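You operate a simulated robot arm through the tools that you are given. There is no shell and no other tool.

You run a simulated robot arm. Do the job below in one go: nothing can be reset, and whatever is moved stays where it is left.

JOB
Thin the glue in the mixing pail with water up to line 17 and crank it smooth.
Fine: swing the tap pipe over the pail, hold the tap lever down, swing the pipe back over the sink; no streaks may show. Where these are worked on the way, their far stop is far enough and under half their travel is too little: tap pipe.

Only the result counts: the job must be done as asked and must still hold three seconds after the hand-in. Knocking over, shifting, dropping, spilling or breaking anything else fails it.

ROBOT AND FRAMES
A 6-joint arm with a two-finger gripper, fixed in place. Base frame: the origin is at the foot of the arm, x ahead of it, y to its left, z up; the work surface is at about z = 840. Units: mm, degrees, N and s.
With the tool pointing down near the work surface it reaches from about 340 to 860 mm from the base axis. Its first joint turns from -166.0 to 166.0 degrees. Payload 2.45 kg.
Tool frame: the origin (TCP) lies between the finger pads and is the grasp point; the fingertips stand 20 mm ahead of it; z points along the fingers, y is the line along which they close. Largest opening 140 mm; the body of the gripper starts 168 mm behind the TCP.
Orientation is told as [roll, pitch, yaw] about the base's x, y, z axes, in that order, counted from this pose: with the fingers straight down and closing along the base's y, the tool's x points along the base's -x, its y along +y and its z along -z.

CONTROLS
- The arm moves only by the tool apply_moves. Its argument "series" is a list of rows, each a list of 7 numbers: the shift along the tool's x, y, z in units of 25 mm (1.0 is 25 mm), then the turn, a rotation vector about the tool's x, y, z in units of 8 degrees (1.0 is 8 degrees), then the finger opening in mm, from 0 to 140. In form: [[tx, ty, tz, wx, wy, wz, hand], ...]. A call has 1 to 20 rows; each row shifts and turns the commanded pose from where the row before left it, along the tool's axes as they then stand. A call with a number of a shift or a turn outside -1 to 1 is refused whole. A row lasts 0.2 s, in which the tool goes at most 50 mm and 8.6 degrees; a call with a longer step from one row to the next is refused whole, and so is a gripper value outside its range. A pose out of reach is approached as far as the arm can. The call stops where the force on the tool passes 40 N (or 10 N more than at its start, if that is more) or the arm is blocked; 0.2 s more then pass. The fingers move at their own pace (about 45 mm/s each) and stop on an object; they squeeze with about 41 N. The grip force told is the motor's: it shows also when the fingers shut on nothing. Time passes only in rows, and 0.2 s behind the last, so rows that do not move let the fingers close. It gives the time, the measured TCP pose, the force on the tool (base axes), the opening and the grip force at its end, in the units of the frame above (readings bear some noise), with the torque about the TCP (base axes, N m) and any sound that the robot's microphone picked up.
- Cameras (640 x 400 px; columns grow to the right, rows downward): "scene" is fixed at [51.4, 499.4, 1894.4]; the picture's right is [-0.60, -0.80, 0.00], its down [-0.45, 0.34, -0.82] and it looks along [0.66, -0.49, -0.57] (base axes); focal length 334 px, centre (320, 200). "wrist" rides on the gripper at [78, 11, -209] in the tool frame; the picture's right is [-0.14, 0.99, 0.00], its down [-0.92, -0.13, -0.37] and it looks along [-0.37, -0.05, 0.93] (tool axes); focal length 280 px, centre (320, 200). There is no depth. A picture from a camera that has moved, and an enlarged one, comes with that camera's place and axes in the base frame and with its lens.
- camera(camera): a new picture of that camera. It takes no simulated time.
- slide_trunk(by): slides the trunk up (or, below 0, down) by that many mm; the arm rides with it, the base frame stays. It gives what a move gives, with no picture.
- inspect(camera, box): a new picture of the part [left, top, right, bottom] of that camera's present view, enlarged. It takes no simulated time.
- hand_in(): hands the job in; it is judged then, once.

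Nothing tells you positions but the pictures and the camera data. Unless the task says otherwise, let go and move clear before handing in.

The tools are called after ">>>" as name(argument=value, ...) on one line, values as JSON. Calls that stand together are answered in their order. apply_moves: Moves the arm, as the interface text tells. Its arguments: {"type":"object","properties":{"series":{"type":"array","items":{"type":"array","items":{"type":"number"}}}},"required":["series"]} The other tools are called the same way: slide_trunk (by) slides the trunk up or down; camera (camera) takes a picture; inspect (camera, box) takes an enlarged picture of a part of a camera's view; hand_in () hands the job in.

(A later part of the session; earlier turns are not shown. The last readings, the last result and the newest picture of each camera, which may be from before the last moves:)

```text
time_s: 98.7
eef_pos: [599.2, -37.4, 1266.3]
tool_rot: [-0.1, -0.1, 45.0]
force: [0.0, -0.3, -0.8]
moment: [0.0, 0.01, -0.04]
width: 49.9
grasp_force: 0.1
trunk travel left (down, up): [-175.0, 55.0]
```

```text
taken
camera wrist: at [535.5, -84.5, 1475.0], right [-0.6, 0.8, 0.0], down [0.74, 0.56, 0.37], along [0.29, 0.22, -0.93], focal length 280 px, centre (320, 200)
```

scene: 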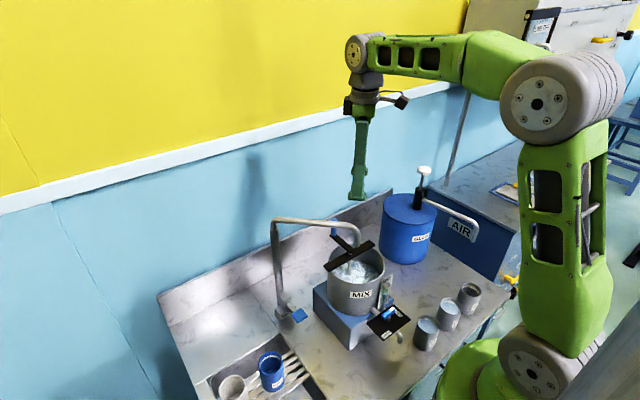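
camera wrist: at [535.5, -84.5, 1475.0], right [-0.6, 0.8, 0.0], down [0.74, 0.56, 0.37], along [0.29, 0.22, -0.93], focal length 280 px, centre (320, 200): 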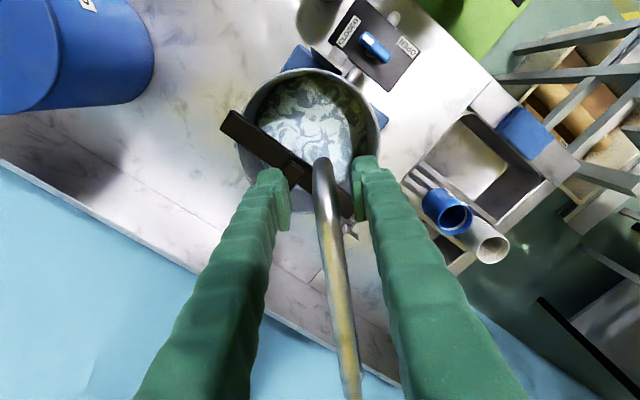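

Pipe caged. Now I'll swing it back towards the sink along the same arc.

>>> apply_moves(series=[[-0.024, 0.684, 0, 0, 0, 0.5, 50], [-0.024, 0.684, 0, 0, 0, 0.5, 50], [-0.024, 0.684, 0, 0, 0, 0.5, 50], [-0.024, 0.684, 0, 0, 0, 0.5, 50], [-0.024, 0.684, 0, 0, 0, 0.5, 50], [-0.024, 0.684, 0, 0, 0, 0.5, 50], [-0.024, 0.684, 0, 0, 0, 0.5, 50], [-0.024, 0.684, 0, 0, 0, 0.5, 50], [-0.024, 0.684, 0, 0, 0, 0.5, 50], [-0.024, 0.684, 0, 0, 0, 0.5, 50], [-0.024, 0.684, 0, 0, 0, 0.5, 50]])

>>> apply_moves(series=[[-0.024, 0.684, 0, 0, 0, 0.5, 50], [-0.024, 0.684, 0, 0, 0, 0.5, 50], [-0.024, 0.684, 0, 0, 0, 0.5, 50], [-0.024, 0.684, 0, 0, 0, 0.5, 50], [-0.024, 0.684, 0, 0, 0, 0.5, 50], [-0.024, 0.684, 0, 0, 0, 0.5, 50], [-0.024, 0.684, 0, 0, 0, 0.5, 50], [-0.024, 0.684, 0, 0, 0, 0.5, 50], [-0.024, 0.684, 0, 0, 0, 0.5, 50]])

>>> camera(camera="wrist")

>>> inspect(camera="scene", box=[190, 140, 400, 350])

```text
time_s: 101.1
eef_pos: [524.8, 132.7, 1266.2]
tool_rot: [-0.2, 0.1, 0.8]
force: [0.2, 0.0, 0.7]
moment: [0.01, 0.0, 0.01]
width: 50.1
grasp_force: 0.1
trunk travel left (down, up): [-175.0, 55.0]
```

```text
time_s: 103.1
eef_pos: [570.0, 278.9, 1264.1]
tool_rot: [-0.2, 0.0, -35.1]
force: [0.3, 0.2, -0.2]
moment: [0.0, 0.03, -0.01]
width: 50.1
grasp_force: 0.1
trunk travel left (down, up): [-175.0, 55.0]
```

```text
taken
camera wrist: at [512.3, 333.1, 1472.9], right [0.68, 0.73, 0.0], down [0.68, -0.63, 0.37], along [0.27, -0.25, -0.93], focal length 280 px, centre (320, 200)
```

wrist: 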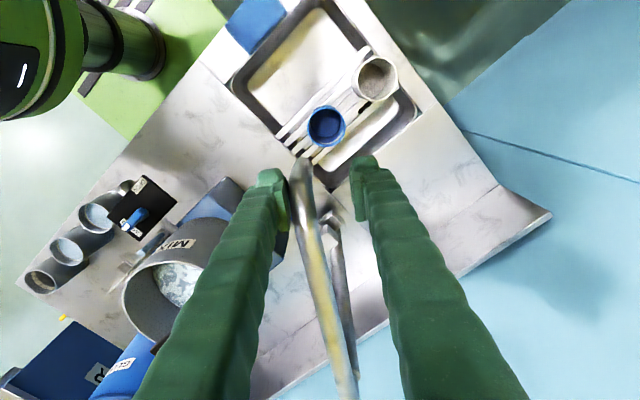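

```text
1.90 times, centred on (295, 245) of scene
camera zoom: at [51.4, 499.4, 1894.4], right [-0.6, -0.8, 0.0], down [-0.45, 0.34, -0.82], along [0.66, -0.49, -0.57], focal length 636 px, centre (368, 114)
```

zoom: 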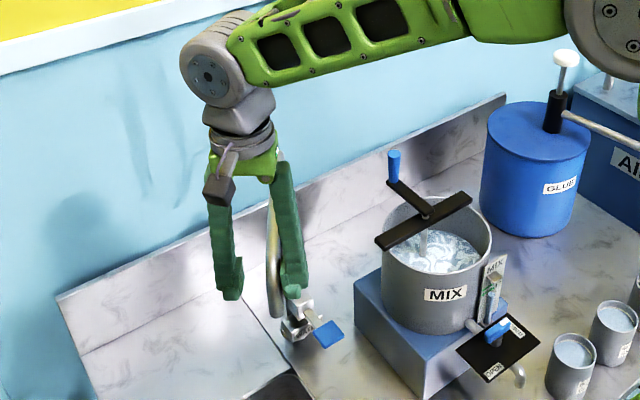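

The pipe is nearly back over the sink. I'll creep on to its original stop.

>>> apply_moves(series=[[-0.004, 0.257, 0, 0, 0, 0.1875, 50], [-0.004, 0.257, 0, 0, 0, 0.1875, 50], [-0.004, 0.257, 0, 0, 0, 0.1875, 50], [-0.004, 0.257, 0, 0, 0, 0.1875, 50], [-0.004, 0.257, 0, 0, 0, 0.1875, 50]])

>>> camera(camera="wrist")

```text
time_s: 104.3
eef_pos: [589.0, 301.5, 1264.7]
tool_rot: [-0.4, 0.0, -42.6]
force: [-2.7, -5.7, -1.8]
moment: [0.0, -0.03, 0.09]
width: 53.0
grasp_force: 2.3
trunk travel left (down, up): [-175.0, 55.0]
```

```text
taken
camera wrist: at [540.2, 362.3, 1473.1], right [0.77, 0.64, 0.0], down [0.59, -0.72, 0.37], along [0.23, -0.29, -0.93], focal length 280 px, centre (320, 200)
```

wrist: 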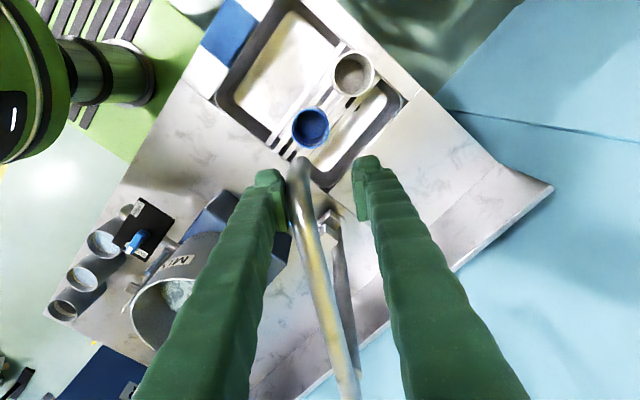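

Resistance shows it is at its home stop over the sink. I'll ease off, open and lift clear.

>>> apply_moves(series=[[0, -0.2, 0, 0, 0, -0.15, 54], [0, -0.2, 0, 0, 0, -0.15, 54], [0, 0, 0, 0, 0, 0, 100], [0, 0, 0, 0, 0, 0, 100], [0, 0, 0, 0, 0, 0, 100], [0, 0, -0.5, 0, 0, 0, 100], [0, 0, -1, 0, 0, 0, 100], [0, 0, -1, 0, 0, 0, 100], [0, 0, -1, 0, 0, 0, 100], [0, 0, -1, 0, 0, 0, 100], [0, 0, -1, 0, 0, 0, 100], [0, 0, -1, 0, 0, 0, 100]])

>>> camera(camera="wrist")

>>> camera(camera="scene")

```text
time_s: 106.9
eef_pos: [582.0, 294.2, 1428.5]
tool_rot: [-0.2, 0.0, -40.3]
force: [0.3, 0.0, 0.6]
moment: [0.0, -0.02, 0.04]
width: 100.1
grasp_force: 0.0
trunk travel left (down, up): [-175.0, 55.0]
```

```text
taken
camera wrist: at [530.0, 354.5, 1636.9], right [0.74, 0.67, 0.0], down [0.62, -0.69, 0.37], along [0.25, -0.28, -0.93], focal length 280 px, centre (320, 200)
```

wrist: 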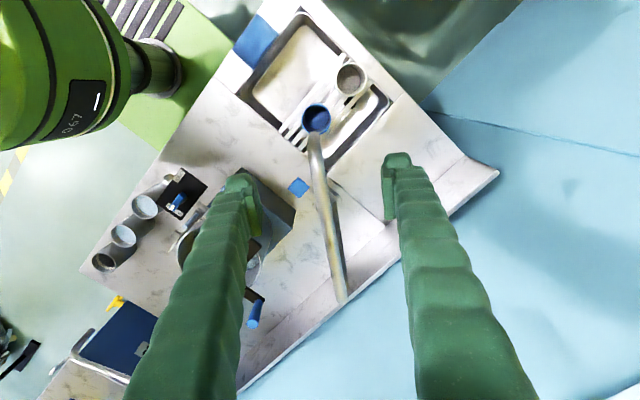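

```text
taken
```

scene: 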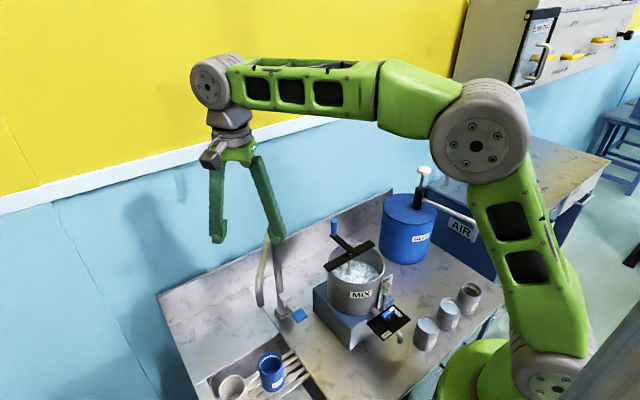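

The pipe is home over the sink. Next I'll go above the crank at about z=1428 to locate the handle and pivot precisely.

>>> apply_moves(series=[[0, 0, 0, 0, 0, -1, 100], [0, 0, 0, 0, 0, -1, 100], [0, 0, 0, 0, 0, -1, 100], [0, 0, 0, 0, 0, -1, 100], [0, 0, 0, 0, 0, -1, 100], [-0.223, -1, 0, 0, 0, 0, 100], [-0.223, -1, 0, 0, 0, 0, 100], [-0.223, -1, 0, 0, 0, 0, 100], [-0.223, -1, 0, 0, 0, 0, 100], [-0.223, -1, 0, 0, 0, 0, 100], [-0.223, -1, 0, 0, 0, 0, 100], [-0.223, -1, 0, 0, 0, 0, 100], [-0.223, -1, 0, 0, 0, 0, 100], [-0.223, -1, 0, 0, 0, 0, 100], [-0.223, -1, 0, 0, 0, 0, 100], [-0.223, -1, 0, 0, 0, 0, 100], [-0.223, -1, 0, 0, 0, 0, 100], [-0.223, -1, 0, 0, 0, 0, 100], [-0.223, -1, 0, 0, 0, 0, 100], [0, 0, 0, 0, 0, 0, 100]])

>>> apply_moves(series=[[0, 0, 0, 0, 0, 0, 100]])

>>> camera(camera="wrist")

>>> inspect(camera="scene", box=[310, 205, 400, 305])

```text
time_s: 111.1
eef_pos: [659.7, -54.7, 1427.6]
tool_rot: [-0.2, 0.0, -0.2]
force: [0.3, -0.4, -0.4]
moment: [0.0, -0.01, 0.0]
width: 99.6
grasp_force: 0.0
trunk travel left (down, up): [-175.0, 55.0]
```

```text
time_s: 111.5
eef_pos: [658.8, -55.6, 1427.7]
tool_rot: [-0.3, 0.1, -0.2]
force: [-0.1, 0.2, -0.2]
moment: [-0.04, -0.01, -0.01]
width: 99.9
grasp_force: 0.0
trunk travel left (down, up): [-175.0, 55.0]
```

```text
taken
camera wrist: at [581.5, -43.3, 1636.2], right [0.14, 0.99, 0.0], down [0.92, -0.13, 0.37], along [0.36, -0.05, -0.93], focal length 280 px, centre (320, 200)
```

wrist: 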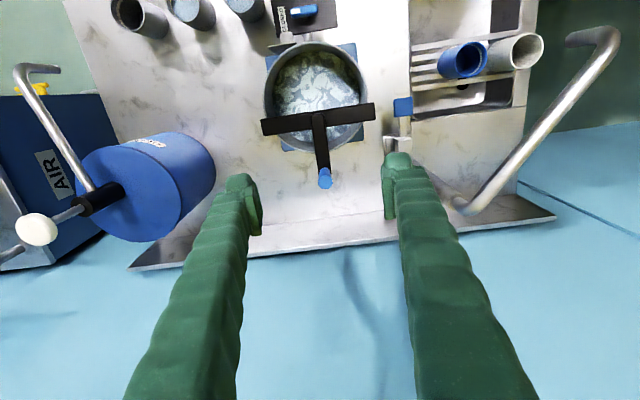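

```text
4.00 times, centred on (355, 255) of scene
camera zoom: at [51.4, 499.4, 1894.4], right [-0.6, -0.8, 0.0], down [-0.45, 0.34, -0.82], along [0.66, -0.49, -0.57], focal length 1336 px, centre (180, -20)
```

zoom: 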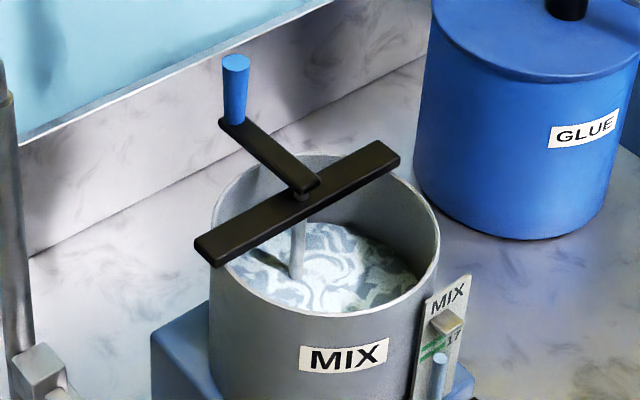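

>>> inspect(camera="wrist", box=[255, 30, 385, 200])

>>> inspect(camera="wrist", box=[300, 100, 345, 195])

```text
2.35 times, centred on (320, 115) of wrist
camera zoom: at [581.5, -43.3, 1636.2], right [0.14, 0.99, 0.0], down [0.92, -0.13, 0.37], along [0.36, -0.05, -0.93], focal length 660 px, centre (320, 400)
```

zoom: 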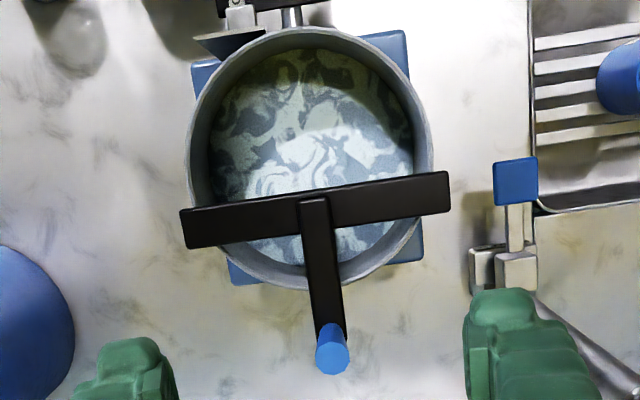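

```text
4.21 times, centred on (322, 148) of wrist
camera zoom: at [581.5, -43.3, 1636.2], right [0.14, 0.99, 0.0], down [0.92, -0.13, 0.37], along [0.36, -0.05, -0.93], focal length 1181 px, centre (310, 421)
```

zoom: 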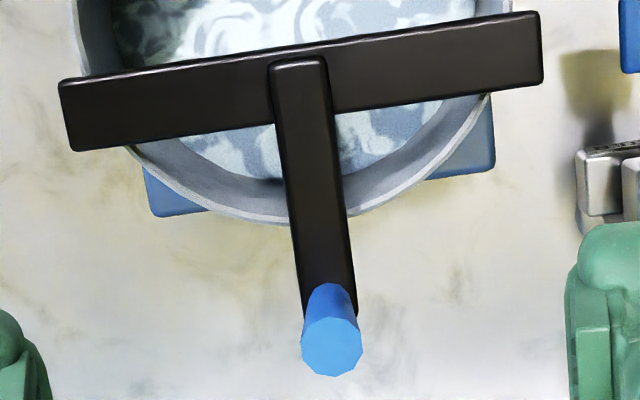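

The handle is near (719,-55), z 1158–1210, and the hub near (630,-54), so the crank radius is ≈88 mm. I'll move above the handle and descend with open fingers, stopping just above it to check alignment.

>>> apply_moves(series=[[-0.8, 0.02, 0, 0, 0, 0, 80], [-0.8, 0, 0, 0, 0, 0, 80], [-0.8, 0, 0, 0, 0, 0, 80], [0, 0, 1, 0, 0, 0, 80], [0, 0, 1, 0, 0, 0, 80], [0, 0, 1, 0, 0, 0, 80], [0, 0, 1, 0, 0, 0, 80], [0, 0, 1, 0, 0, 0, 80], [0, 0, 1, 0, 0, 0, 80], [0, 0, 0.8, 0, 0, 0, 80], [0, 0, 0, 0, 0, 0, 80], [0, 0, 0, 0, 0, 0, 80]])

>>> camera(camera="wrist")

>>> inspect(camera="scene", box=[270, 150, 410, 310])

```text
time_s: 114.1
eef_pos: [721.1, -55.9, 1259.6]
tool_rot: [-0.2, -0.1, -0.2]
force: [-0.3, 0.3, 0.3]
moment: [-0.05, -0.01, 0.0]
width: 79.8
grasp_force: 0.1
trunk travel left (down, up): [-175.0, 55.0]
```

```text
taken
camera wrist: at [643.3, -44.3, 1468.5], right [0.14, 0.99, 0.0], down [0.92, -0.13, 0.37], along [0.36, -0.05, -0.93], focal length 280 px, centre (320, 200)
```

wrist: 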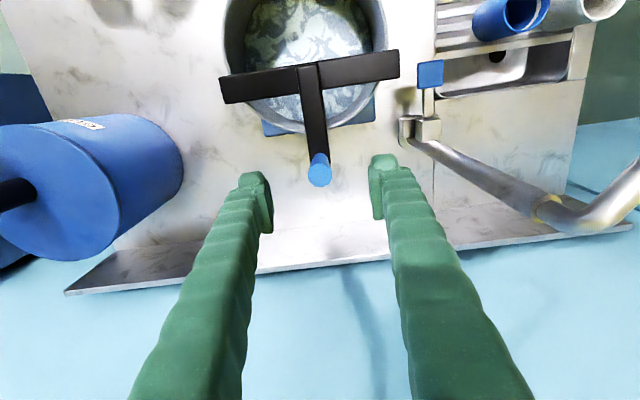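

```text
2.50 times, centred on (340, 230) of scene
camera zoom: at [51.4, 499.4, 1894.4], right [-0.6, -0.8, 0.0], down [-0.45, 0.34, -0.82], along [0.66, -0.49, -0.57], focal length 835 px, centre (270, 125)
```

zoom: 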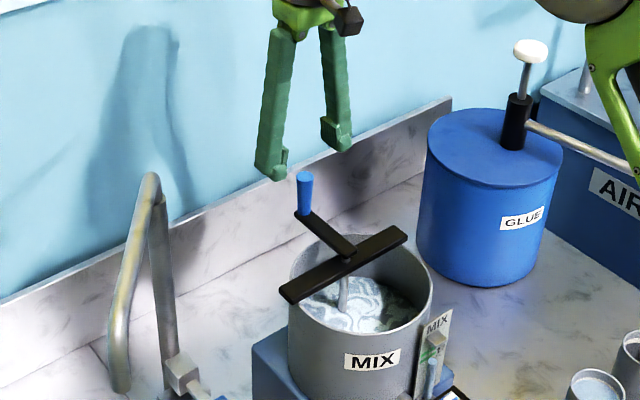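

>>> inspect(camera="wrist", box=[270, 40, 360, 200])

>>> inspect(camera="scene", box=[325, 215, 380, 270])

```text
2.50 times, centred on (315, 120) of wrist
camera zoom: at [643.3, -44.3, 1468.5], right [0.14, 0.99, 0.0], down [0.92, -0.13, 0.37], along [0.36, -0.05, -0.93], focal length 701 px, centre (332, 400)
```

zoom: 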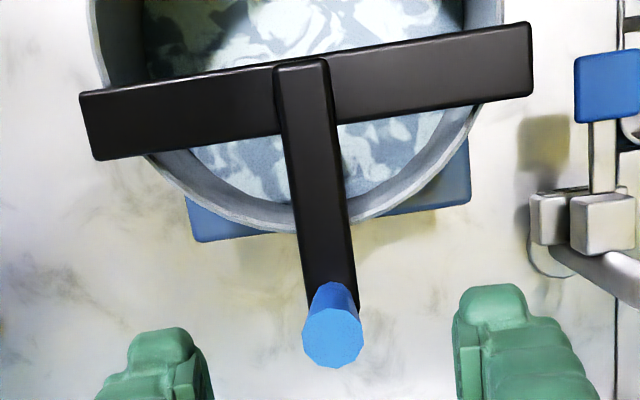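

```text
7.27 times, centred on (352, 242) of scene
camera zoom: at [51.4, 499.4, 1894.4], right [-0.6, -0.8, 0.0], down [-0.45, 0.34, -0.82], along [0.66, -0.49, -0.57], focal length 2430 px, centre (84, -109)
```

zoom: 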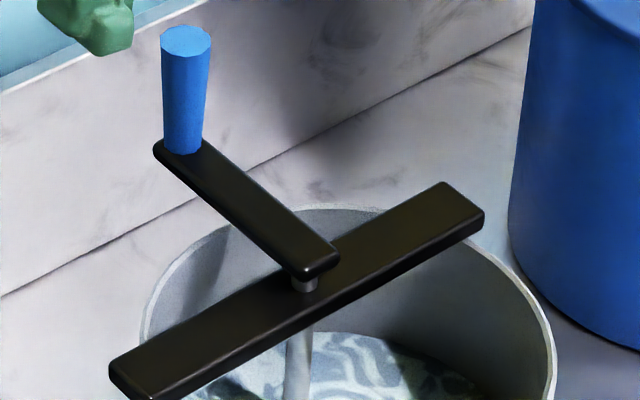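

Handle top is at about (718,-54,1212), arm top at z≈1148, hub ≈ (630,-54). I'll go down to z≈1186 and close on the handle.

>>> apply_moves(series=[[0.06, 0.03, 1, 0, 0, 0, 80], [0.06, 0.03, 1, 0, 0, 0, 80], [0, 0, 0.95, 0, 0, 0, 80], [0, 0, 0, 0, 0, 0, 40], [0, 0, 0, 0, 0, 0, 10], [0, 0, 0, 0, 0, 0, 10], [0, 0, 0, 0, 0, 0, 10], [0, 0, 0, 0, 0, 0, 10], [0, 0, 0, 0, 0, 0, 10]])

>>> camera(camera="wrist")

>>> inspect(camera="scene", box=[300, 180, 400, 290])

```text
time_s: 116.1
eef_pos: [717.2, -55.7, 1184.1]
tool_rot: [-0.1, 0.1, -0.2]
force: [-2.3, 0.2, -0.6]
moment: [0.03, 0.01, -0.02]
width: 19.6
grasp_force: 45.2
trunk travel left (down, up): [-175.0, 55.0]
```

```text
taken
camera wrist: at [638.8, -44.1, 1392.2], right [0.14, 0.99, 0.0], down [0.92, -0.13, 0.37], along [0.36, -0.05, -0.93], focal length 280 px, centre (320, 200)
```

wrist: 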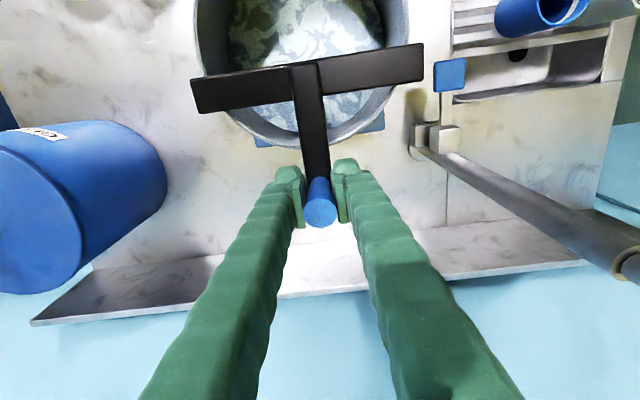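

```text
3.64 times, centred on (350, 235) of scene
camera zoom: at [51.4, 499.4, 1894.4], right [-0.6, -0.8, 0.0], down [-0.45, 0.34, -0.82], along [0.66, -0.49, -0.57], focal length 1215 px, centre (211, 73)
```

zoom: 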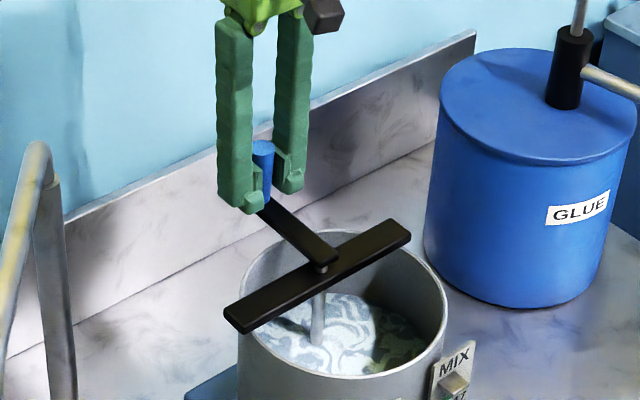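

Gripped (19.6 mm wide) with the handle centred on the tool. I'll start turning slowly: first 30° counter-clockwise, checking forces.

>>> apply_moves(series=[[0.053, 0.604, 0, 0, 0, 0, 10], [0.157, 0.586, 0, 0, 0, 0, 10], [0.256, 0.55, 0, 0, 0, 0, 10]])

>>> camera(camera="wrist")

```text
time_s: 116.9
eef_pos: [707.1, -10.8, 1182.2]
tool_rot: [-0.1, 0.0, -0.3]
force: [-0.1, -1.8, 4.6]
moment: [-0.34, -0.38, 0.12]
width: 20.0
grasp_force: 44.5
trunk travel left (down, up): [-175.0, 55.0]
```

```text
taken
camera wrist: at [628.2, 1.0, 1391.9], right [0.14, 0.99, 0.0], down [0.92, -0.13, 0.37], along [0.36, -0.05, -0.93], focal length 280 px, centre (320, 200)
```

wrist: 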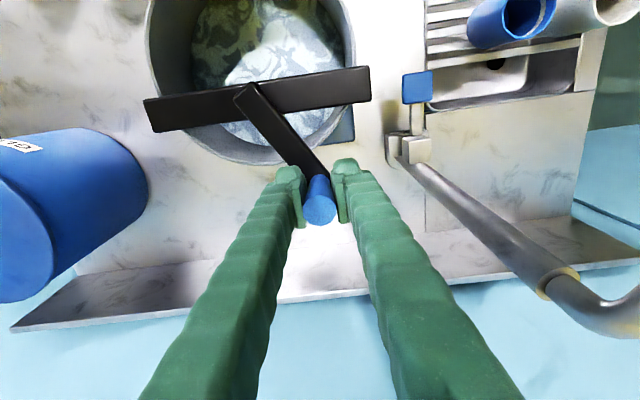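

The crank turns easily with small forces. I'll continue to 180°.

>>> apply_moves(series=[[0.348, 0.497, 0, 0, 0, 0, 10], [0.429, 0.429, 0, 0, 0, 0, 10], [0.497, 0.348, 0, 0, 0, 0, 10], [0.55, 0.256, 0, 0, 0, 0, 10], [0.586, 0.157, 0, 0, 0, 0, 10], [0.604, 0.053, 0, 0, 0, 0, 10]])

>>> camera(camera="wrist")

```text
time_s: 118.3
eef_pos: [632.8, 32.9, 1182.9]
tool_rot: [-0.2, 0.1, -0.3]
force: [-1.0, -2.8, -7.6]
moment: [-0.06, -1.03, 0.02]
width: 19.5
grasp_force: 44.7
trunk travel left (down, up): [-175.0, 55.0]
```

```text
taken
camera wrist: at [554.3, 44.2, 1392.0], right [0.14, 0.99, 0.0], down [0.92, -0.13, 0.37], along [0.36, -0.05, -0.93], focal length 280 px, centre (320, 200)
```

wrist: 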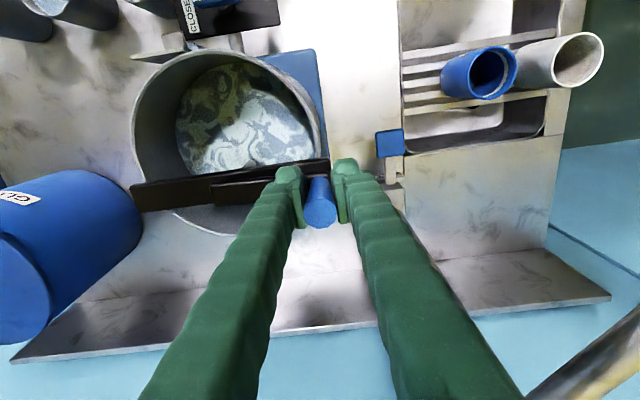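

>>> apply_moves(series=[[0.604, -0.053, 0, 0, 0, 0, 10], [0.586, -0.157, 0, 0, 0, 0, 10], [0.55, -0.256, 0, 0, 0, 0, 10], [0.497, -0.348, 0, 0, 0, 0, 10], [0.429, -0.429, 0, 0, 0, 0, 10], [0.348, -0.497, 0, 0, 0, 0, 10], [0.256, -0.55, 0, 0, 0, 0, 10], [0.157, -0.586, 0, 0, 0, 0, 10], [0.053, -0.604, 0, 0, 0, 0, 10]])

>>> camera(camera="wrist")

>>> camera(camera="scene")

```text
time_s: 120.3
eef_pos: [544.7, -54.1, 1185.1]
tool_rot: [-0.2, -0.2, -0.1]
force: [-9.4, -0.4, -7.8]
moment: [0.16, 0.45, 0.05]
width: 19.6
grasp_force: 44.8
trunk travel left (down, up): [-175.0, 55.0]
```

```text
taken
camera wrist: at [465.2, -42.5, 1393.5], right [0.14, 0.99, 0.0], down [0.92, -0.13, 0.37], along [0.37, -0.06, -0.93], focal length 280 px, centre (320, 200)
```

wrist: 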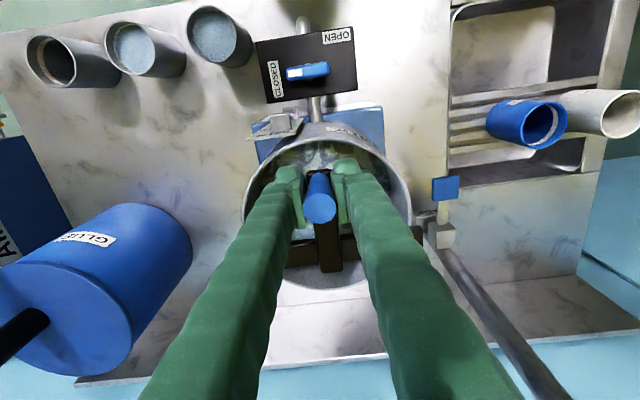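

```text
taken
```

scene: 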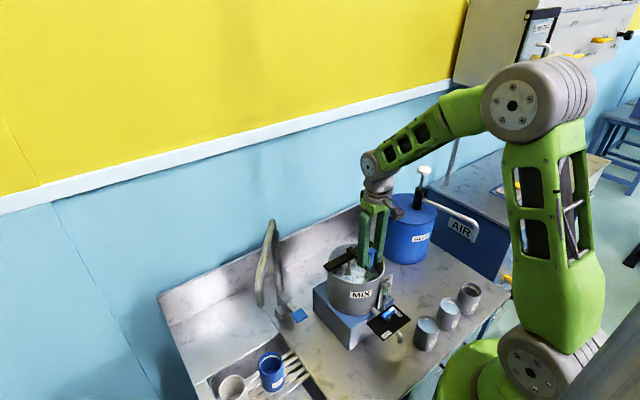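

Half a turn done with only light forces. I'll complete the turn.

>>> apply_moves(series=[[-0.053, -0.604, 0, 0, 0, 0, 10], [-0.157, -0.586, 0, 0, 0, 0, 10], [-0.256, -0.55, 0, 0, 0, 0, 10], [-0.348, -0.497, 0, 0, 0, 0, 10], [-0.429, -0.429, 0, 0, 0, 0, 10], [-0.497, -0.348, 0, 0, 0, 0, 10], [-0.55, -0.256, 0, 0, 0, 0, 10], [-0.586, -0.157, 0, 0, 0, 0, 10], [-0.604, -0.053, 0, 0, 0, 0, 10], [-0.604, 0.053, 0, 0, 0, 0, 10], [-0.586, 0.157, 0, 0, 0, 0, 10], [-0.55, 0.256, 0, 0, 0, 0, 10], [-0.497, 0.348, 0, 0, 0, 0, 10], [-0.429, 0.429, 0, 0, 0, 0, 10], [-0.348, 0.497, 0, 0, 0, 0, 10], [-0.256, 0.55, 0, 0, 0, 0, 10], [-0.157, 0.586, 0, 0, 0, 0, 10], [-0.053, 0.604, 0, 0, 0, 0, 10]])

>>> camera(camera="wrist")

>>> inspect(camera="scene", box=[310, 190, 400, 310])

```text
time_s: 123.0
eef_pos: [685.8, -133.2, 1186.4]
tool_rot: [-0.7, -0.8, -0.1]
force: [8.4, -16.3, -6.9]
moment: [-0.52, 0.16, 0.19]
width: 18.5
grasp_force: 43.4
trunk travel left (down, up): [-175.0, 55.0]
stopped in row 13: the force on the tool passed its limit at 43 N (the readings are from after the stop); the commanded pose is now the measured one
```

```text
taken
camera wrist: at [605.2, -120.1, 1393.1], right [0.14, 0.99, -0.01], down [0.92, -0.12, 0.38], along [0.38, -0.06, -0.92], focal length 280 px, centre (320, 200)
```

wrist: 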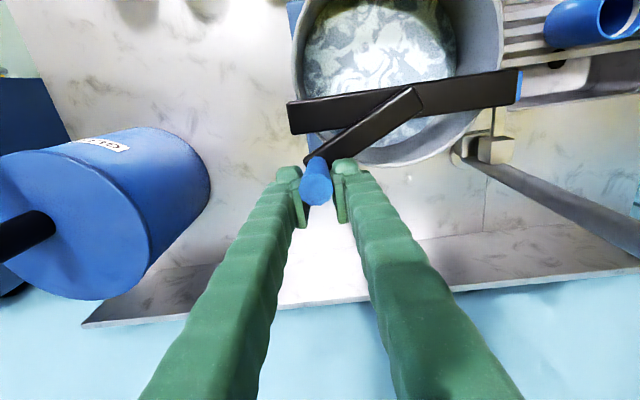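

```text
3.33 times, centred on (355, 250) of scene
camera zoom: at [51.4, 499.4, 1894.4], right [-0.6, -0.8, 0.0], down [-0.45, 0.34, -0.82], along [0.66, -0.49, -0.57], focal length 1114 px, centre (203, 33)
```

zoom: 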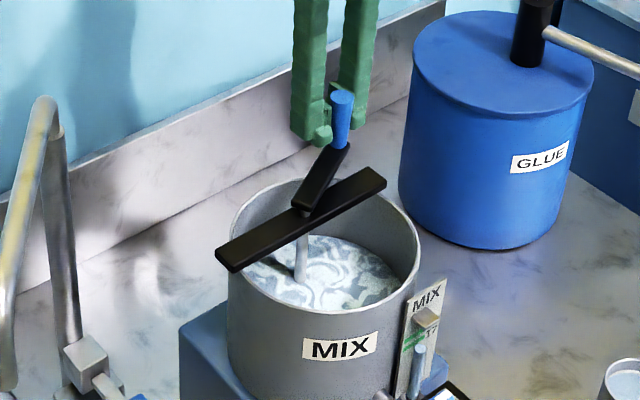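

The grip slipped along the pads near the far side (handle lags at ≈293° while the tool ran ahead), so the call stopped at 43 N. I'll open a little, re-centre on the handle at about (664,-133) and regrip.

>>> apply_moves(series=[[0, 0, 0, 0, 0, 0, 45], [0, 0, 0, 0, 0, 0, 45], [0.44, 0, 0, 0.0875, 0.1, 0, 45], [0.44, 0, 0, 0, 0, 0, 45], [0, 0, 0, 0, 0, 0, 45]])

>>> camera(camera="wrist")

>>> inspect(camera="scene", box=[310, 190, 400, 310])

```text
time_s: 124.2
eef_pos: [661.6, -130.9, 1184.2]
tool_rot: [-1.3, 0.2, -0.1]
force: [-0.2, 0.3, -0.4]
moment: [0.02, 0.01, 0.01]
width: 44.9
grasp_force: 0.0
trunk travel left (down, up): [-175.0, 55.0]
```

```text
taken
camera wrist: at [584.1, -114.6, 1393.3], right [0.14, 0.99, -0.02], down [0.92, -0.12, 0.37], along [0.36, -0.07, -0.93], focal length 280 px, centre (320, 200)
```

wrist: 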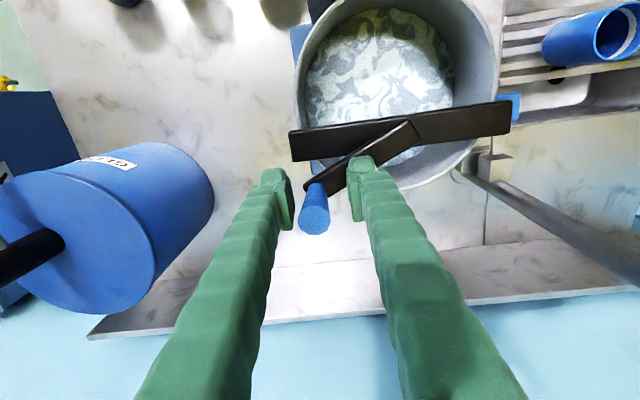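

```text
3.33 times, centred on (355, 250) of scene
camera zoom: at [51.4, 499.4, 1894.4], right [-0.6, -0.8, 0.0], down [-0.45, 0.34, -0.82], along [0.66, -0.49, -0.57], focal length 1114 px, centre (203, 33)
```

zoom: 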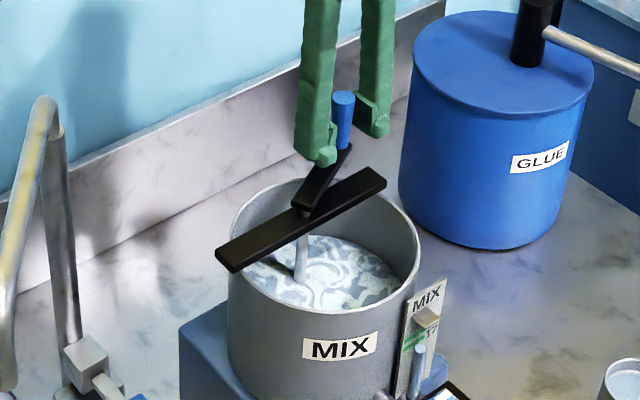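

The handle is at about (666,-134), i.e. ≈295°. I'll centre on it, regrip, and continue at half the speed.

>>> apply_moves(series=[[-0.168, -0.13, 0, -0.1625, 0, 0, 45], [0, 0, 0, 0, 0, 0, 10], [0, 0, 0, 0, 0, 0, 10], [0, 0, 0, 0, 0, 0, 10], [-0.273, 0.142, 0, 0, 0, 0, 10], [-0.26, 0.165, 0, 0, 0, 0, 10], [-0.244, 0.187, 0, 0, 0, 0, 10], [-0.227, 0.208, 0, 0, 0, 0, 10]])

>>> camera(camera="wrist")

```text
time_s: 126.0
eef_pos: [690.9, -116.1, 1184.5]
tool_rot: [0.0, 0.1, -0.2]
force: [3.0, -6.8, 4.5]
moment: [-0.19, 0.34, 0.23]
width: 19.7
grasp_force: 45.0
trunk travel left (down, up): [-175.0, 55.0]
```

```text
taken
camera wrist: at [613.7, -106.6, 1394.4], right [0.14, 0.99, 0.0], down [0.92, -0.13, 0.37], along [0.36, -0.05, -0.93], focal length 280 px, centre (320, 200)
```

wrist: 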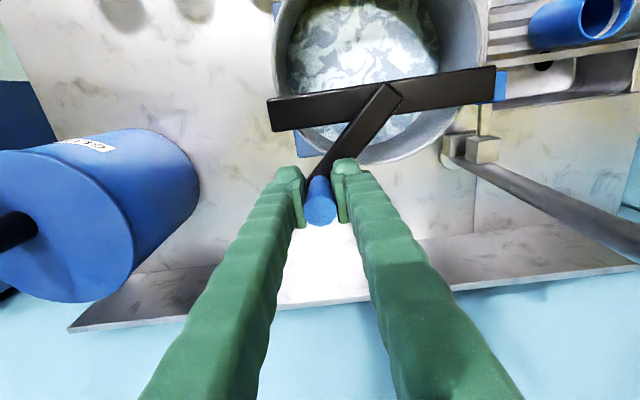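

The slower pace holds well; the TCP is exactly on the expected circle at 315°. I'll continue through 360° to 55°.

>>> apply_moves(series=[[-0.208, 0.227, 0, 0, 0, 0, 10], [-0.187, 0.244, 0, 0, 0, 0, 10], [-0.165, 0.26, 0, 0, 0, 0, 10], [-0.142, 0.273, 0, 0, 0, 0, 10], [-0.118, 0.284, 0, 0, 0, 0, 10], [-0.093, 0.294, 0, 0, 0, 0, 10], [-0.067, 0.3, 0, 0, 0, 0, 10], [-0.04, 0.305, 0, 0, 0, 0, 10], [-0.013, 0.3075, 0, 0, 0, 0, 10], [0.013, 0.3075, 0, 0, 0, 0, 10], [0.04, 0.305, 0, 0, 0, 0, 10], [0.067, 0.3, 0, 0, 0, 0, 10], [0.093, 0.294, 0, 0, 0, 0, 10], [0.118, 0.284, 0, 0, 0, 0, 10], [0.142, 0.273, 0, 0, 0, 0, 10], [0.165, 0.26, 0, 0, 0, 0, 10], [0.187, 0.244, 0, 0, 0, 0, 10], [0.208, 0.227, 0, 0, 0, 0, 10], [0.227, 0.208, 0, 0, 0, 0, 10], [0.244, 0.187, 0, 0, 0, 0, 10]])

>>> camera(camera="wrist")

```text
time_s: 130.2
eef_pos: [679.5, 18.5, 1186.1]
tool_rot: [0.1, 0.4, -0.2]
force: [-1.7, -5.4, -8.2]
moment: [-0.16, -0.42, 0.09]
width: 19.6
grasp_force: 44.5
trunk travel left (down, up): [-175.0, 55.0]
```

```text
taken
camera wrist: at [602.2, 28.2, 1395.6], right [0.14, 0.99, 0.0], down [0.92, -0.13, 0.36], along [0.36, -0.05, -0.93], focal length 280 px, centre (320, 200)
```

wrist: 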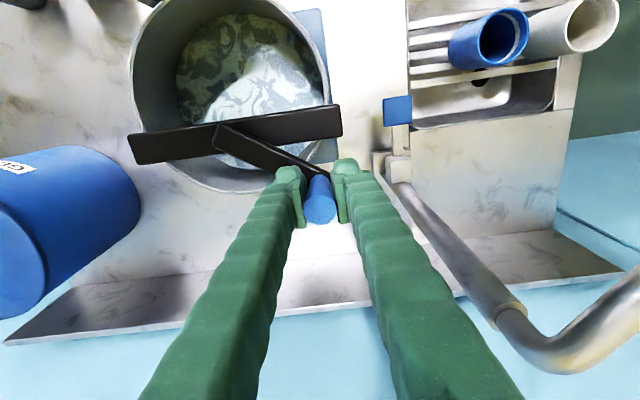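

Holding firmly. I'll continue 55°→155°, then on to 255°.

>>> apply_moves(series=[[0.26, 0.165, 0, 0, 0, 0, 10], [0.273, 0.142, 0, 0, 0, 0, 10], [0.284, 0.118, 0, 0, 0, 0, 10], [0.294, 0.093, 0, 0, 0, 0, 10], [0.3, 0.067, 0, 0, 0, 0, 10], [0.305, 0.04, 0, 0, 0, 0, 10], [0.3075, 0.013, 0, 0, 0, 0, 10], [0.3075, -0.013, 0, 0, 0, 0, 10], [0.305, -0.04, 0, 0, 0, 0, 10], [0.3, -0.067, 0, 0, 0, 0, 10], [0.294, -0.093, 0, 0, 0, 0, 10], [0.284, -0.118, 0, 0, 0, 0, 10], [0.273, -0.142, 0, 0, 0, 0, 10], [0.26, -0.165, 0, 0, 0, 0, 10], [0.244, -0.187, 0, 0, 0, 0, 10], [0.227, -0.208, 0, 0, 0, 0, 10], [0.208, -0.227, 0, 0, 0, 0, 10], [0.187, -0.244, 0, 0, 0, 0, 10], [0.165, -0.26, 0, 0, 0, 0, 10], [0.142, -0.273, 0, 0, 0, 0, 10]])

>>> camera(camera="wrist")

>>> inspect(camera="scene", box=[310, 190, 400, 310])

```text
time_s: 134.4
eef_pos: [547.9, -15.8, 1186.9]
tool_rot: [0.0, 0.4, -0.2]
force: [7.8, -1.8, 13.0]
moment: [0.12, -0.43, 0.16]
width: 19.6
grasp_force: 44.6
trunk travel left (down, up): [-175.0, 55.0]
```

```text
taken
camera wrist: at [470.4, -4.4, 1396.1], right [0.14, 0.99, 0.0], down [0.92, -0.13, 0.36], along [0.36, -0.05, -0.93], focal length 280 px, centre (320, 200)
```

wrist: 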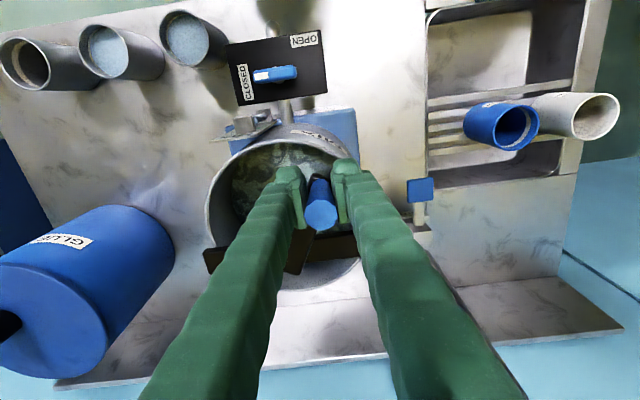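

```text
3.33 times, centred on (355, 250) of scene
camera zoom: at [51.4, 499.4, 1894.4], right [-0.6, -0.8, 0.0], down [-0.45, 0.34, -0.82], along [0.66, -0.49, -0.57], focal length 1114 px, centre (203, 33)
```

zoom: 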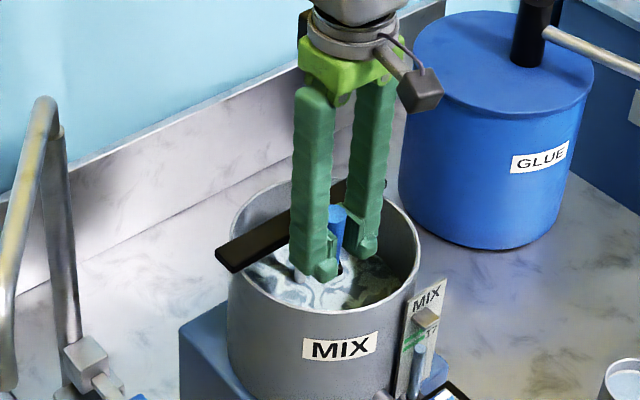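

>>> apply_moves(series=[[0.118, -0.284, 0, 0, 0, 0, 10], [0.093, -0.294, 0, 0, 0, 0, 10], [0.067, -0.3, 0, 0, 0, 0, 10], [0.04, -0.305, 0, 0, 0, 0, 10], [0.013, -0.3075, 0, 0, 0, 0, 10], [-0.013, -0.3075, 0, 0, 0, 0, 10], [-0.04, -0.305, 0, 0, 0, 0, 10], [-0.067, -0.3, 0, 0, 0, 0, 10], [-0.093, -0.294, 0, 0, 0, 0, 10], [-0.118, -0.284, 0, 0, 0, 0, 10], [-0.142, -0.273, 0, 0, 0, 0, 10], [-0.165, -0.26, 0, 0, 0, 0, 10], [-0.187, -0.244, 0, 0, 0, 0, 10], [-0.208, -0.227, 0, 0, 0, 0, 10], [-0.227, -0.208, 0, 0, 0, 0, 10]])

>>> camera(camera="wrist")

```text
time_s: 137.6
eef_pos: [573.2, -120.0, 1188.8]
tool_rot: [-0.1, 0.1, -0.1]
force: [0.2, 4.2, 1.1]
moment: [0.09, 0.34, 0.13]
width: 19.5
grasp_force: 44.7
trunk travel left (down, up): [-175.0, 55.0]
```

```text
taken
camera wrist: at [495.0, -110.1, 1397.3], right [0.14, 0.99, 0.0], down [0.92, -0.13, 0.37], along [0.36, -0.05, -0.93], focal length 280 px, centre (320, 200)
```

wrist: 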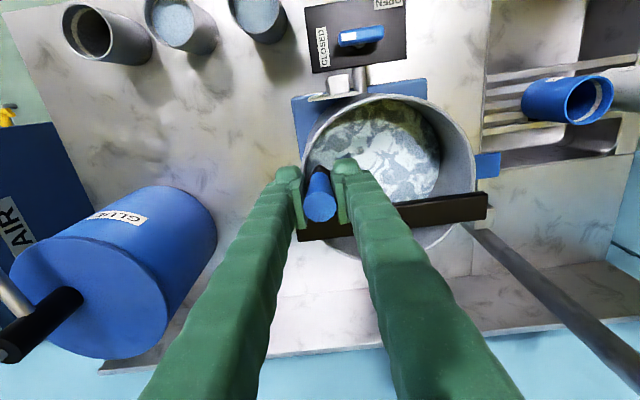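

On track at 230°. Now the section where it slipped before, slowly, to 315°.

>>> apply_moves(series=[[-0.244, -0.187, 0, 0, 0, 0, 10], [-0.26, -0.165, 0, 0, 0, 0, 10], [-0.273, -0.142, 0, 0, 0, 0, 10], [-0.284, -0.118, 0, 0, 0, 0, 10], [-0.294, -0.093, 0, 0, 0, 0, 10], [-0.3, -0.067, 0, 0, 0, 0, 10], [-0.305, -0.04, 0, 0, 0, 0, 10], [-0.3075, -0.013, 0, 0, 0, 0, 10], [-0.3075, 0.013, 0, 0, 0, 0, 10], [-0.305, 0.04, 0, 0, 0, 0, 10], [-0.3, 0.067, 0, 0, 0, 0, 10], [-0.294, 0.093, 0, 0, 0, 0, 10], [-0.284, 0.118, 0, 0, 0, 0, 10], [-0.273, 0.142, 0, 0, 0, 0, 10], [-0.26, 0.165, 0, 0, 0, 0, 10], [-0.244, 0.187, 0, 0, 0, 0, 10], [-0.227, 0.208, 0, 0, 0, 0, 10]])

>>> camera(camera="wrist")

>>> inspect(camera="scene", box=[310, 190, 400, 310])

```text
time_s: 140.5
eef_pos: [669.8, -138.7, 1188.0]
tool_rot: [-0.5, -0.2, -0.1]
force: [3.3, -14.6, 0.8]
moment: [-0.45, 0.55, 0.3]
width: 19.8
grasp_force: 44.0
trunk travel left (down, up): [-175.0, 55.0]
stopped in row 14: the force on the tool passed its limit at 41 N (the readings are from after the stop); the commanded pose is now the measured one
```

```text
taken
camera wrist: at [591.0, -125.6, 1396.3], right [0.14, 0.99, -0.01], down [0.92, -0.13, 0.37], along [0.37, -0.06, -0.93], focal length 280 px, centre (320, 200)
```

wrist: 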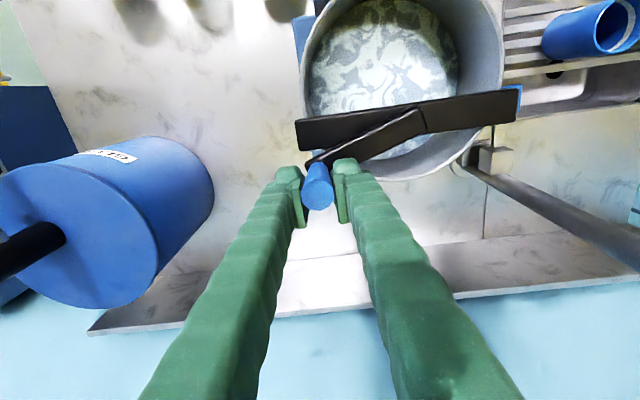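

```text
3.33 times, centred on (355, 250) of scene
camera zoom: at [51.4, 499.4, 1894.4], right [-0.6, -0.8, 0.0], down [-0.45, 0.34, -0.82], along [0.66, -0.49, -0.57], focal length 1114 px, centre (203, 33)
```

zoom: 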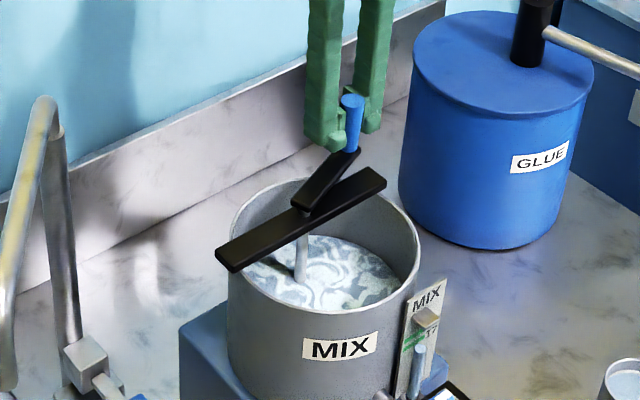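

It slipped again in the same sector (handle now ≈288°). Before choosing a better driving method, I'll check how the mixture looks.

>>> inspect(camera="wrist", box=[290, 0, 510, 150])

>>> inspect(camera="scene", box=[330, 235, 390, 285])

>>> inspect(camera="scene", box=[335, 205, 365, 255])

```text
2.67 times, centred on (400, 75) of wrist
camera zoom: at [591.0, -125.6, 1396.3], right [0.14, 0.99, -0.01], down [0.92, -0.13, 0.37], along [0.37, -0.06, -0.93], focal length 748 px, centre (107, 533)
```

zoom: 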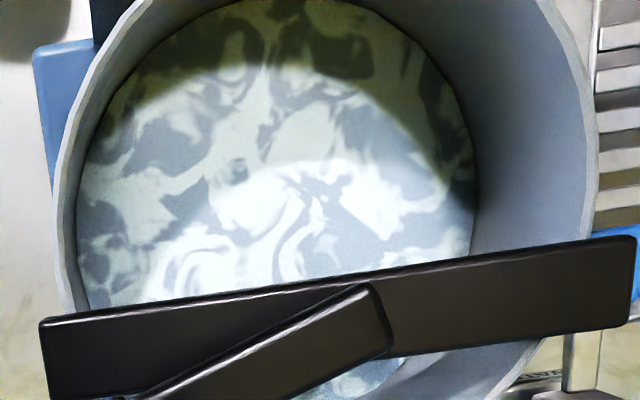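

```text
8.00 times, centred on (360, 260) of scene
camera zoom: at [51.4, 499.4, 1894.4], right [-0.6, -0.8, 0.0], down [-0.45, 0.34, -0.82], along [0.66, -0.49, -0.57], focal length 2673 px, centre (0, -280)
```

zoom: 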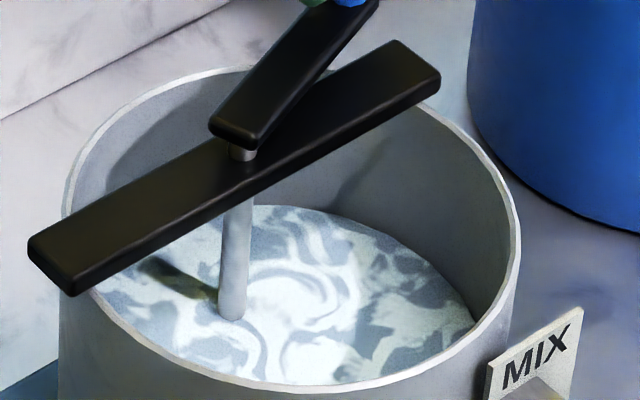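

```text
8.00 times, centred on (350, 230) of scene
camera zoom: at [51.4, 499.4, 1894.4], right [-0.6, -0.8, 0.0], down [-0.45, 0.34, -0.82], along [0.66, -0.49, -0.57], focal length 2673 px, centre (80, -40)
```

zoom: 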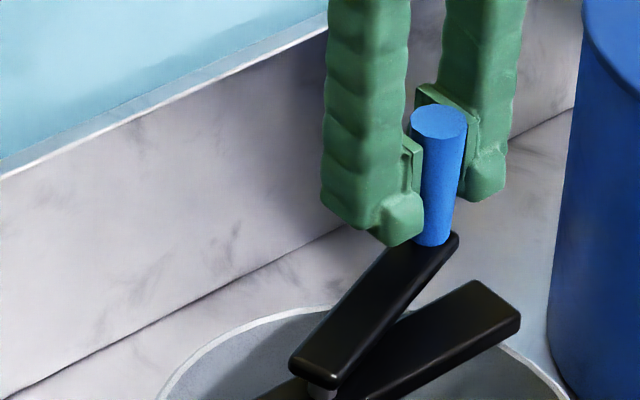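

The streaks are still there after about 1¾ turns. The slip comes from the handle rolling between the pads while they pull sideways; a slight outward bias (larger commanded radius, ≈92 mm) should keep it driven. I'll re-centre, regrip and try that.

>>> apply_moves(series=[[0, 0, 0, 0, 0, 0, 45], [0, 0, 0, 0, 0, 0, 45], [0.36, 0.02, 0, -0.0625, 0.025, 0, 45], [0.36, 0.02, 0, 0, 0, 0, 45], [0, 0, 0, 0, 0, 0, 10], [0, 0, 0, 0, 0, 0, 10], [0, 0, 0, 0, 0, 0, 10], [-0.236, -0.18, 0, 0, 0, 0, 10], [-0.3616, 0.1388, 0, 0, 0, 0, 10], [-0.3451, 0.1758, 0, 0, 0, 0, 10], [-0.3248, 0.2109, 0, 0, 0, 0, 10], [-0.301, 0.2437, 0, 0, 0, 0, 10], [-0.2739, 0.2739, 0, 0, 0, 0, 10], [-0.2437, 0.301, 0, 0, 0, 0, 10]])

>>> camera(camera="wrist")

```text
time_s: 143.5
eef_pos: [701.4, -103.1, 1188.1]
tool_rot: [0.2, 0.1, -0.2]
force: [-14.0, 7.5, 0.1]
moment: [-0.07, 0.59, 0.17]
width: 19.5
grasp_force: 44.9
trunk travel left (down, up): [-175.0, 55.0]
```

```text
taken
camera wrist: at [623.8, -94.2, 1397.4], right [0.14, 0.99, 0.0], down [0.92, -0.13, 0.37], along [0.36, -0.05, -0.93], focal length 280 px, centre (320, 200)
```

wrist: 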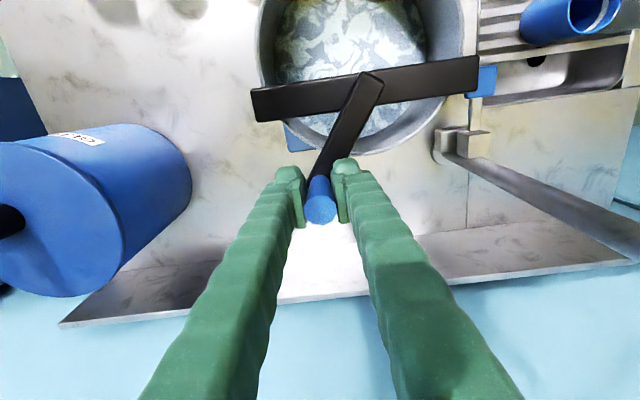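

Good: now there is a steady outward pull of ~16 N and the handle stays centred. I'll continue from 324° to 84°.

>>> apply_moves(series=[[-0.2109, 0.3248, 0, 0, 0, 0, 10], [-0.1758, 0.3451, 0, 0, 0, 0, 10], [-0.1388, 0.3616, 0, 0, 0, 0, 10], [-0.1002, 0.3741, 0, 0, 0, 0, 10], [-0.0606, 0.3825, 0, 0, 0, 0, 10], [-0.0203, 0.3868, 0, 0, 0, 0, 10], [0.0203, 0.3868, 0, 0, 0, 0, 10], [0.0606, 0.3825, 0, 0, 0, 0, 10], [0.1002, 0.3741, 0, 0, 0, 0, 10], [0.1388, 0.3616, 0, 0, 0, 0, 10], [0.1758, 0.3451, 0, 0, 0, 0, 10], [0.2109, 0.3248, 0, 0, 0, 0, 10], [0.2437, 0.301, 0, 0, 0, 0, 10], [0.2739, 0.2739, 0, 0, 0, 0, 10], [0.301, 0.2437, 0, 0, 0, 0, 10], [0.3248, 0.2109, 0, 0, 0, 0, 10], [0.3451, 0.1758, 0, 0, 0, 0, 10], [0.3616, 0.1388, 0, 0, 0, 0, 10], [0.3741, 0.1002, 0, 0, 0, 0, 10], [0.3825, 0.0606, 0, 0, 0, 0, 10]])

>>> camera(camera="wrist")

```text
time_s: 147.5
eef_pos: [651.9, 31.3, 1188.3]
tool_rot: [-0.4, 0.1, 0.1]
force: [-1.9, -17.9, 3.1]
moment: [-0.55, 0.36, 0.31]
width: 18.7
grasp_force: 43.9
trunk travel left (down, up): [-175.0, 55.0]
stopped in row 19: the force on the tool passed its limit at 42 N (the readings are from after the stop); the commanded pose is now the measured one
```

```text
taken
camera wrist: at [574.1, 44.5, 1398.0], right [0.14, 0.99, -0.01], down [0.92, -0.13, 0.37], along [0.36, -0.06, -0.93], focal length 280 px, centre (320, 200)
```

wrist: 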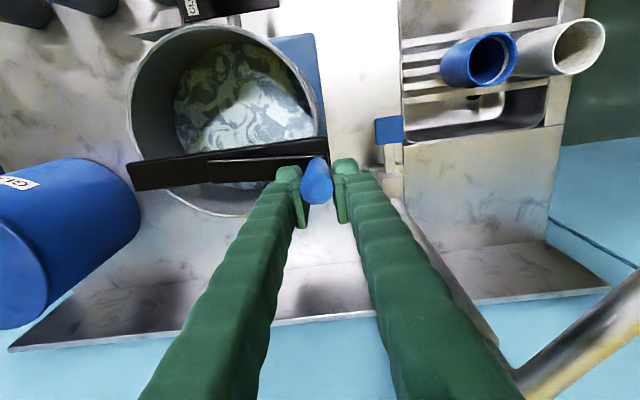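

Now the handle ran ahead to ≈89° at the dead point: with a fixed hand orientation the pads over-constrain it. The clean way is to turn the hand together with the crank (pads tangential). First a look at the mixture.

>>> inspect(camera="scene", box=[330, 235, 390, 285])

>>> inspect(camera="wrist", box=[120, 20, 340, 220])

```text
8.00 times, centred on (360, 260) of scene
camera zoom: at [51.4, 499.4, 1894.4], right [-0.6, -0.8, 0.0], down [-0.45, 0.34, -0.82], along [0.66, -0.49, -0.57], focal length 2673 px, centre (0, -280)
```

zoom: 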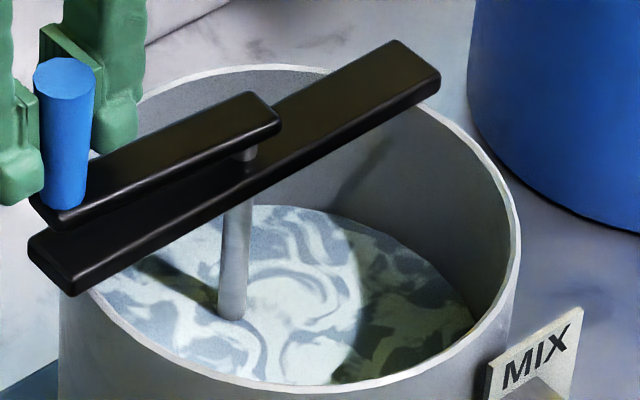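

```text
2.00 times, centred on (230, 120) of wrist
camera zoom: at [574.1, 44.5, 1398.0], right [0.14, 0.99, -0.01], down [0.92, -0.13, 0.37], along [0.36, -0.06, -0.93], focal length 561 px, centre (500, 360)
```

zoom: 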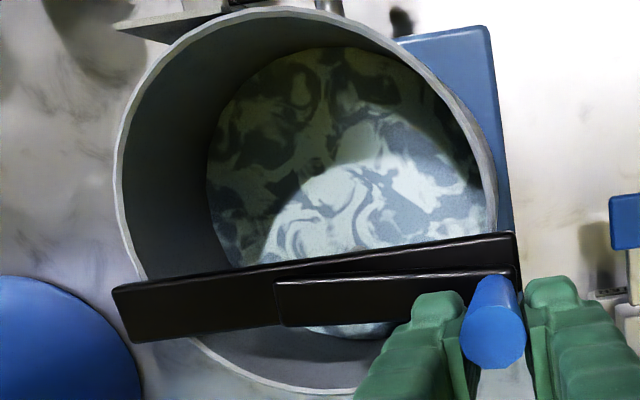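

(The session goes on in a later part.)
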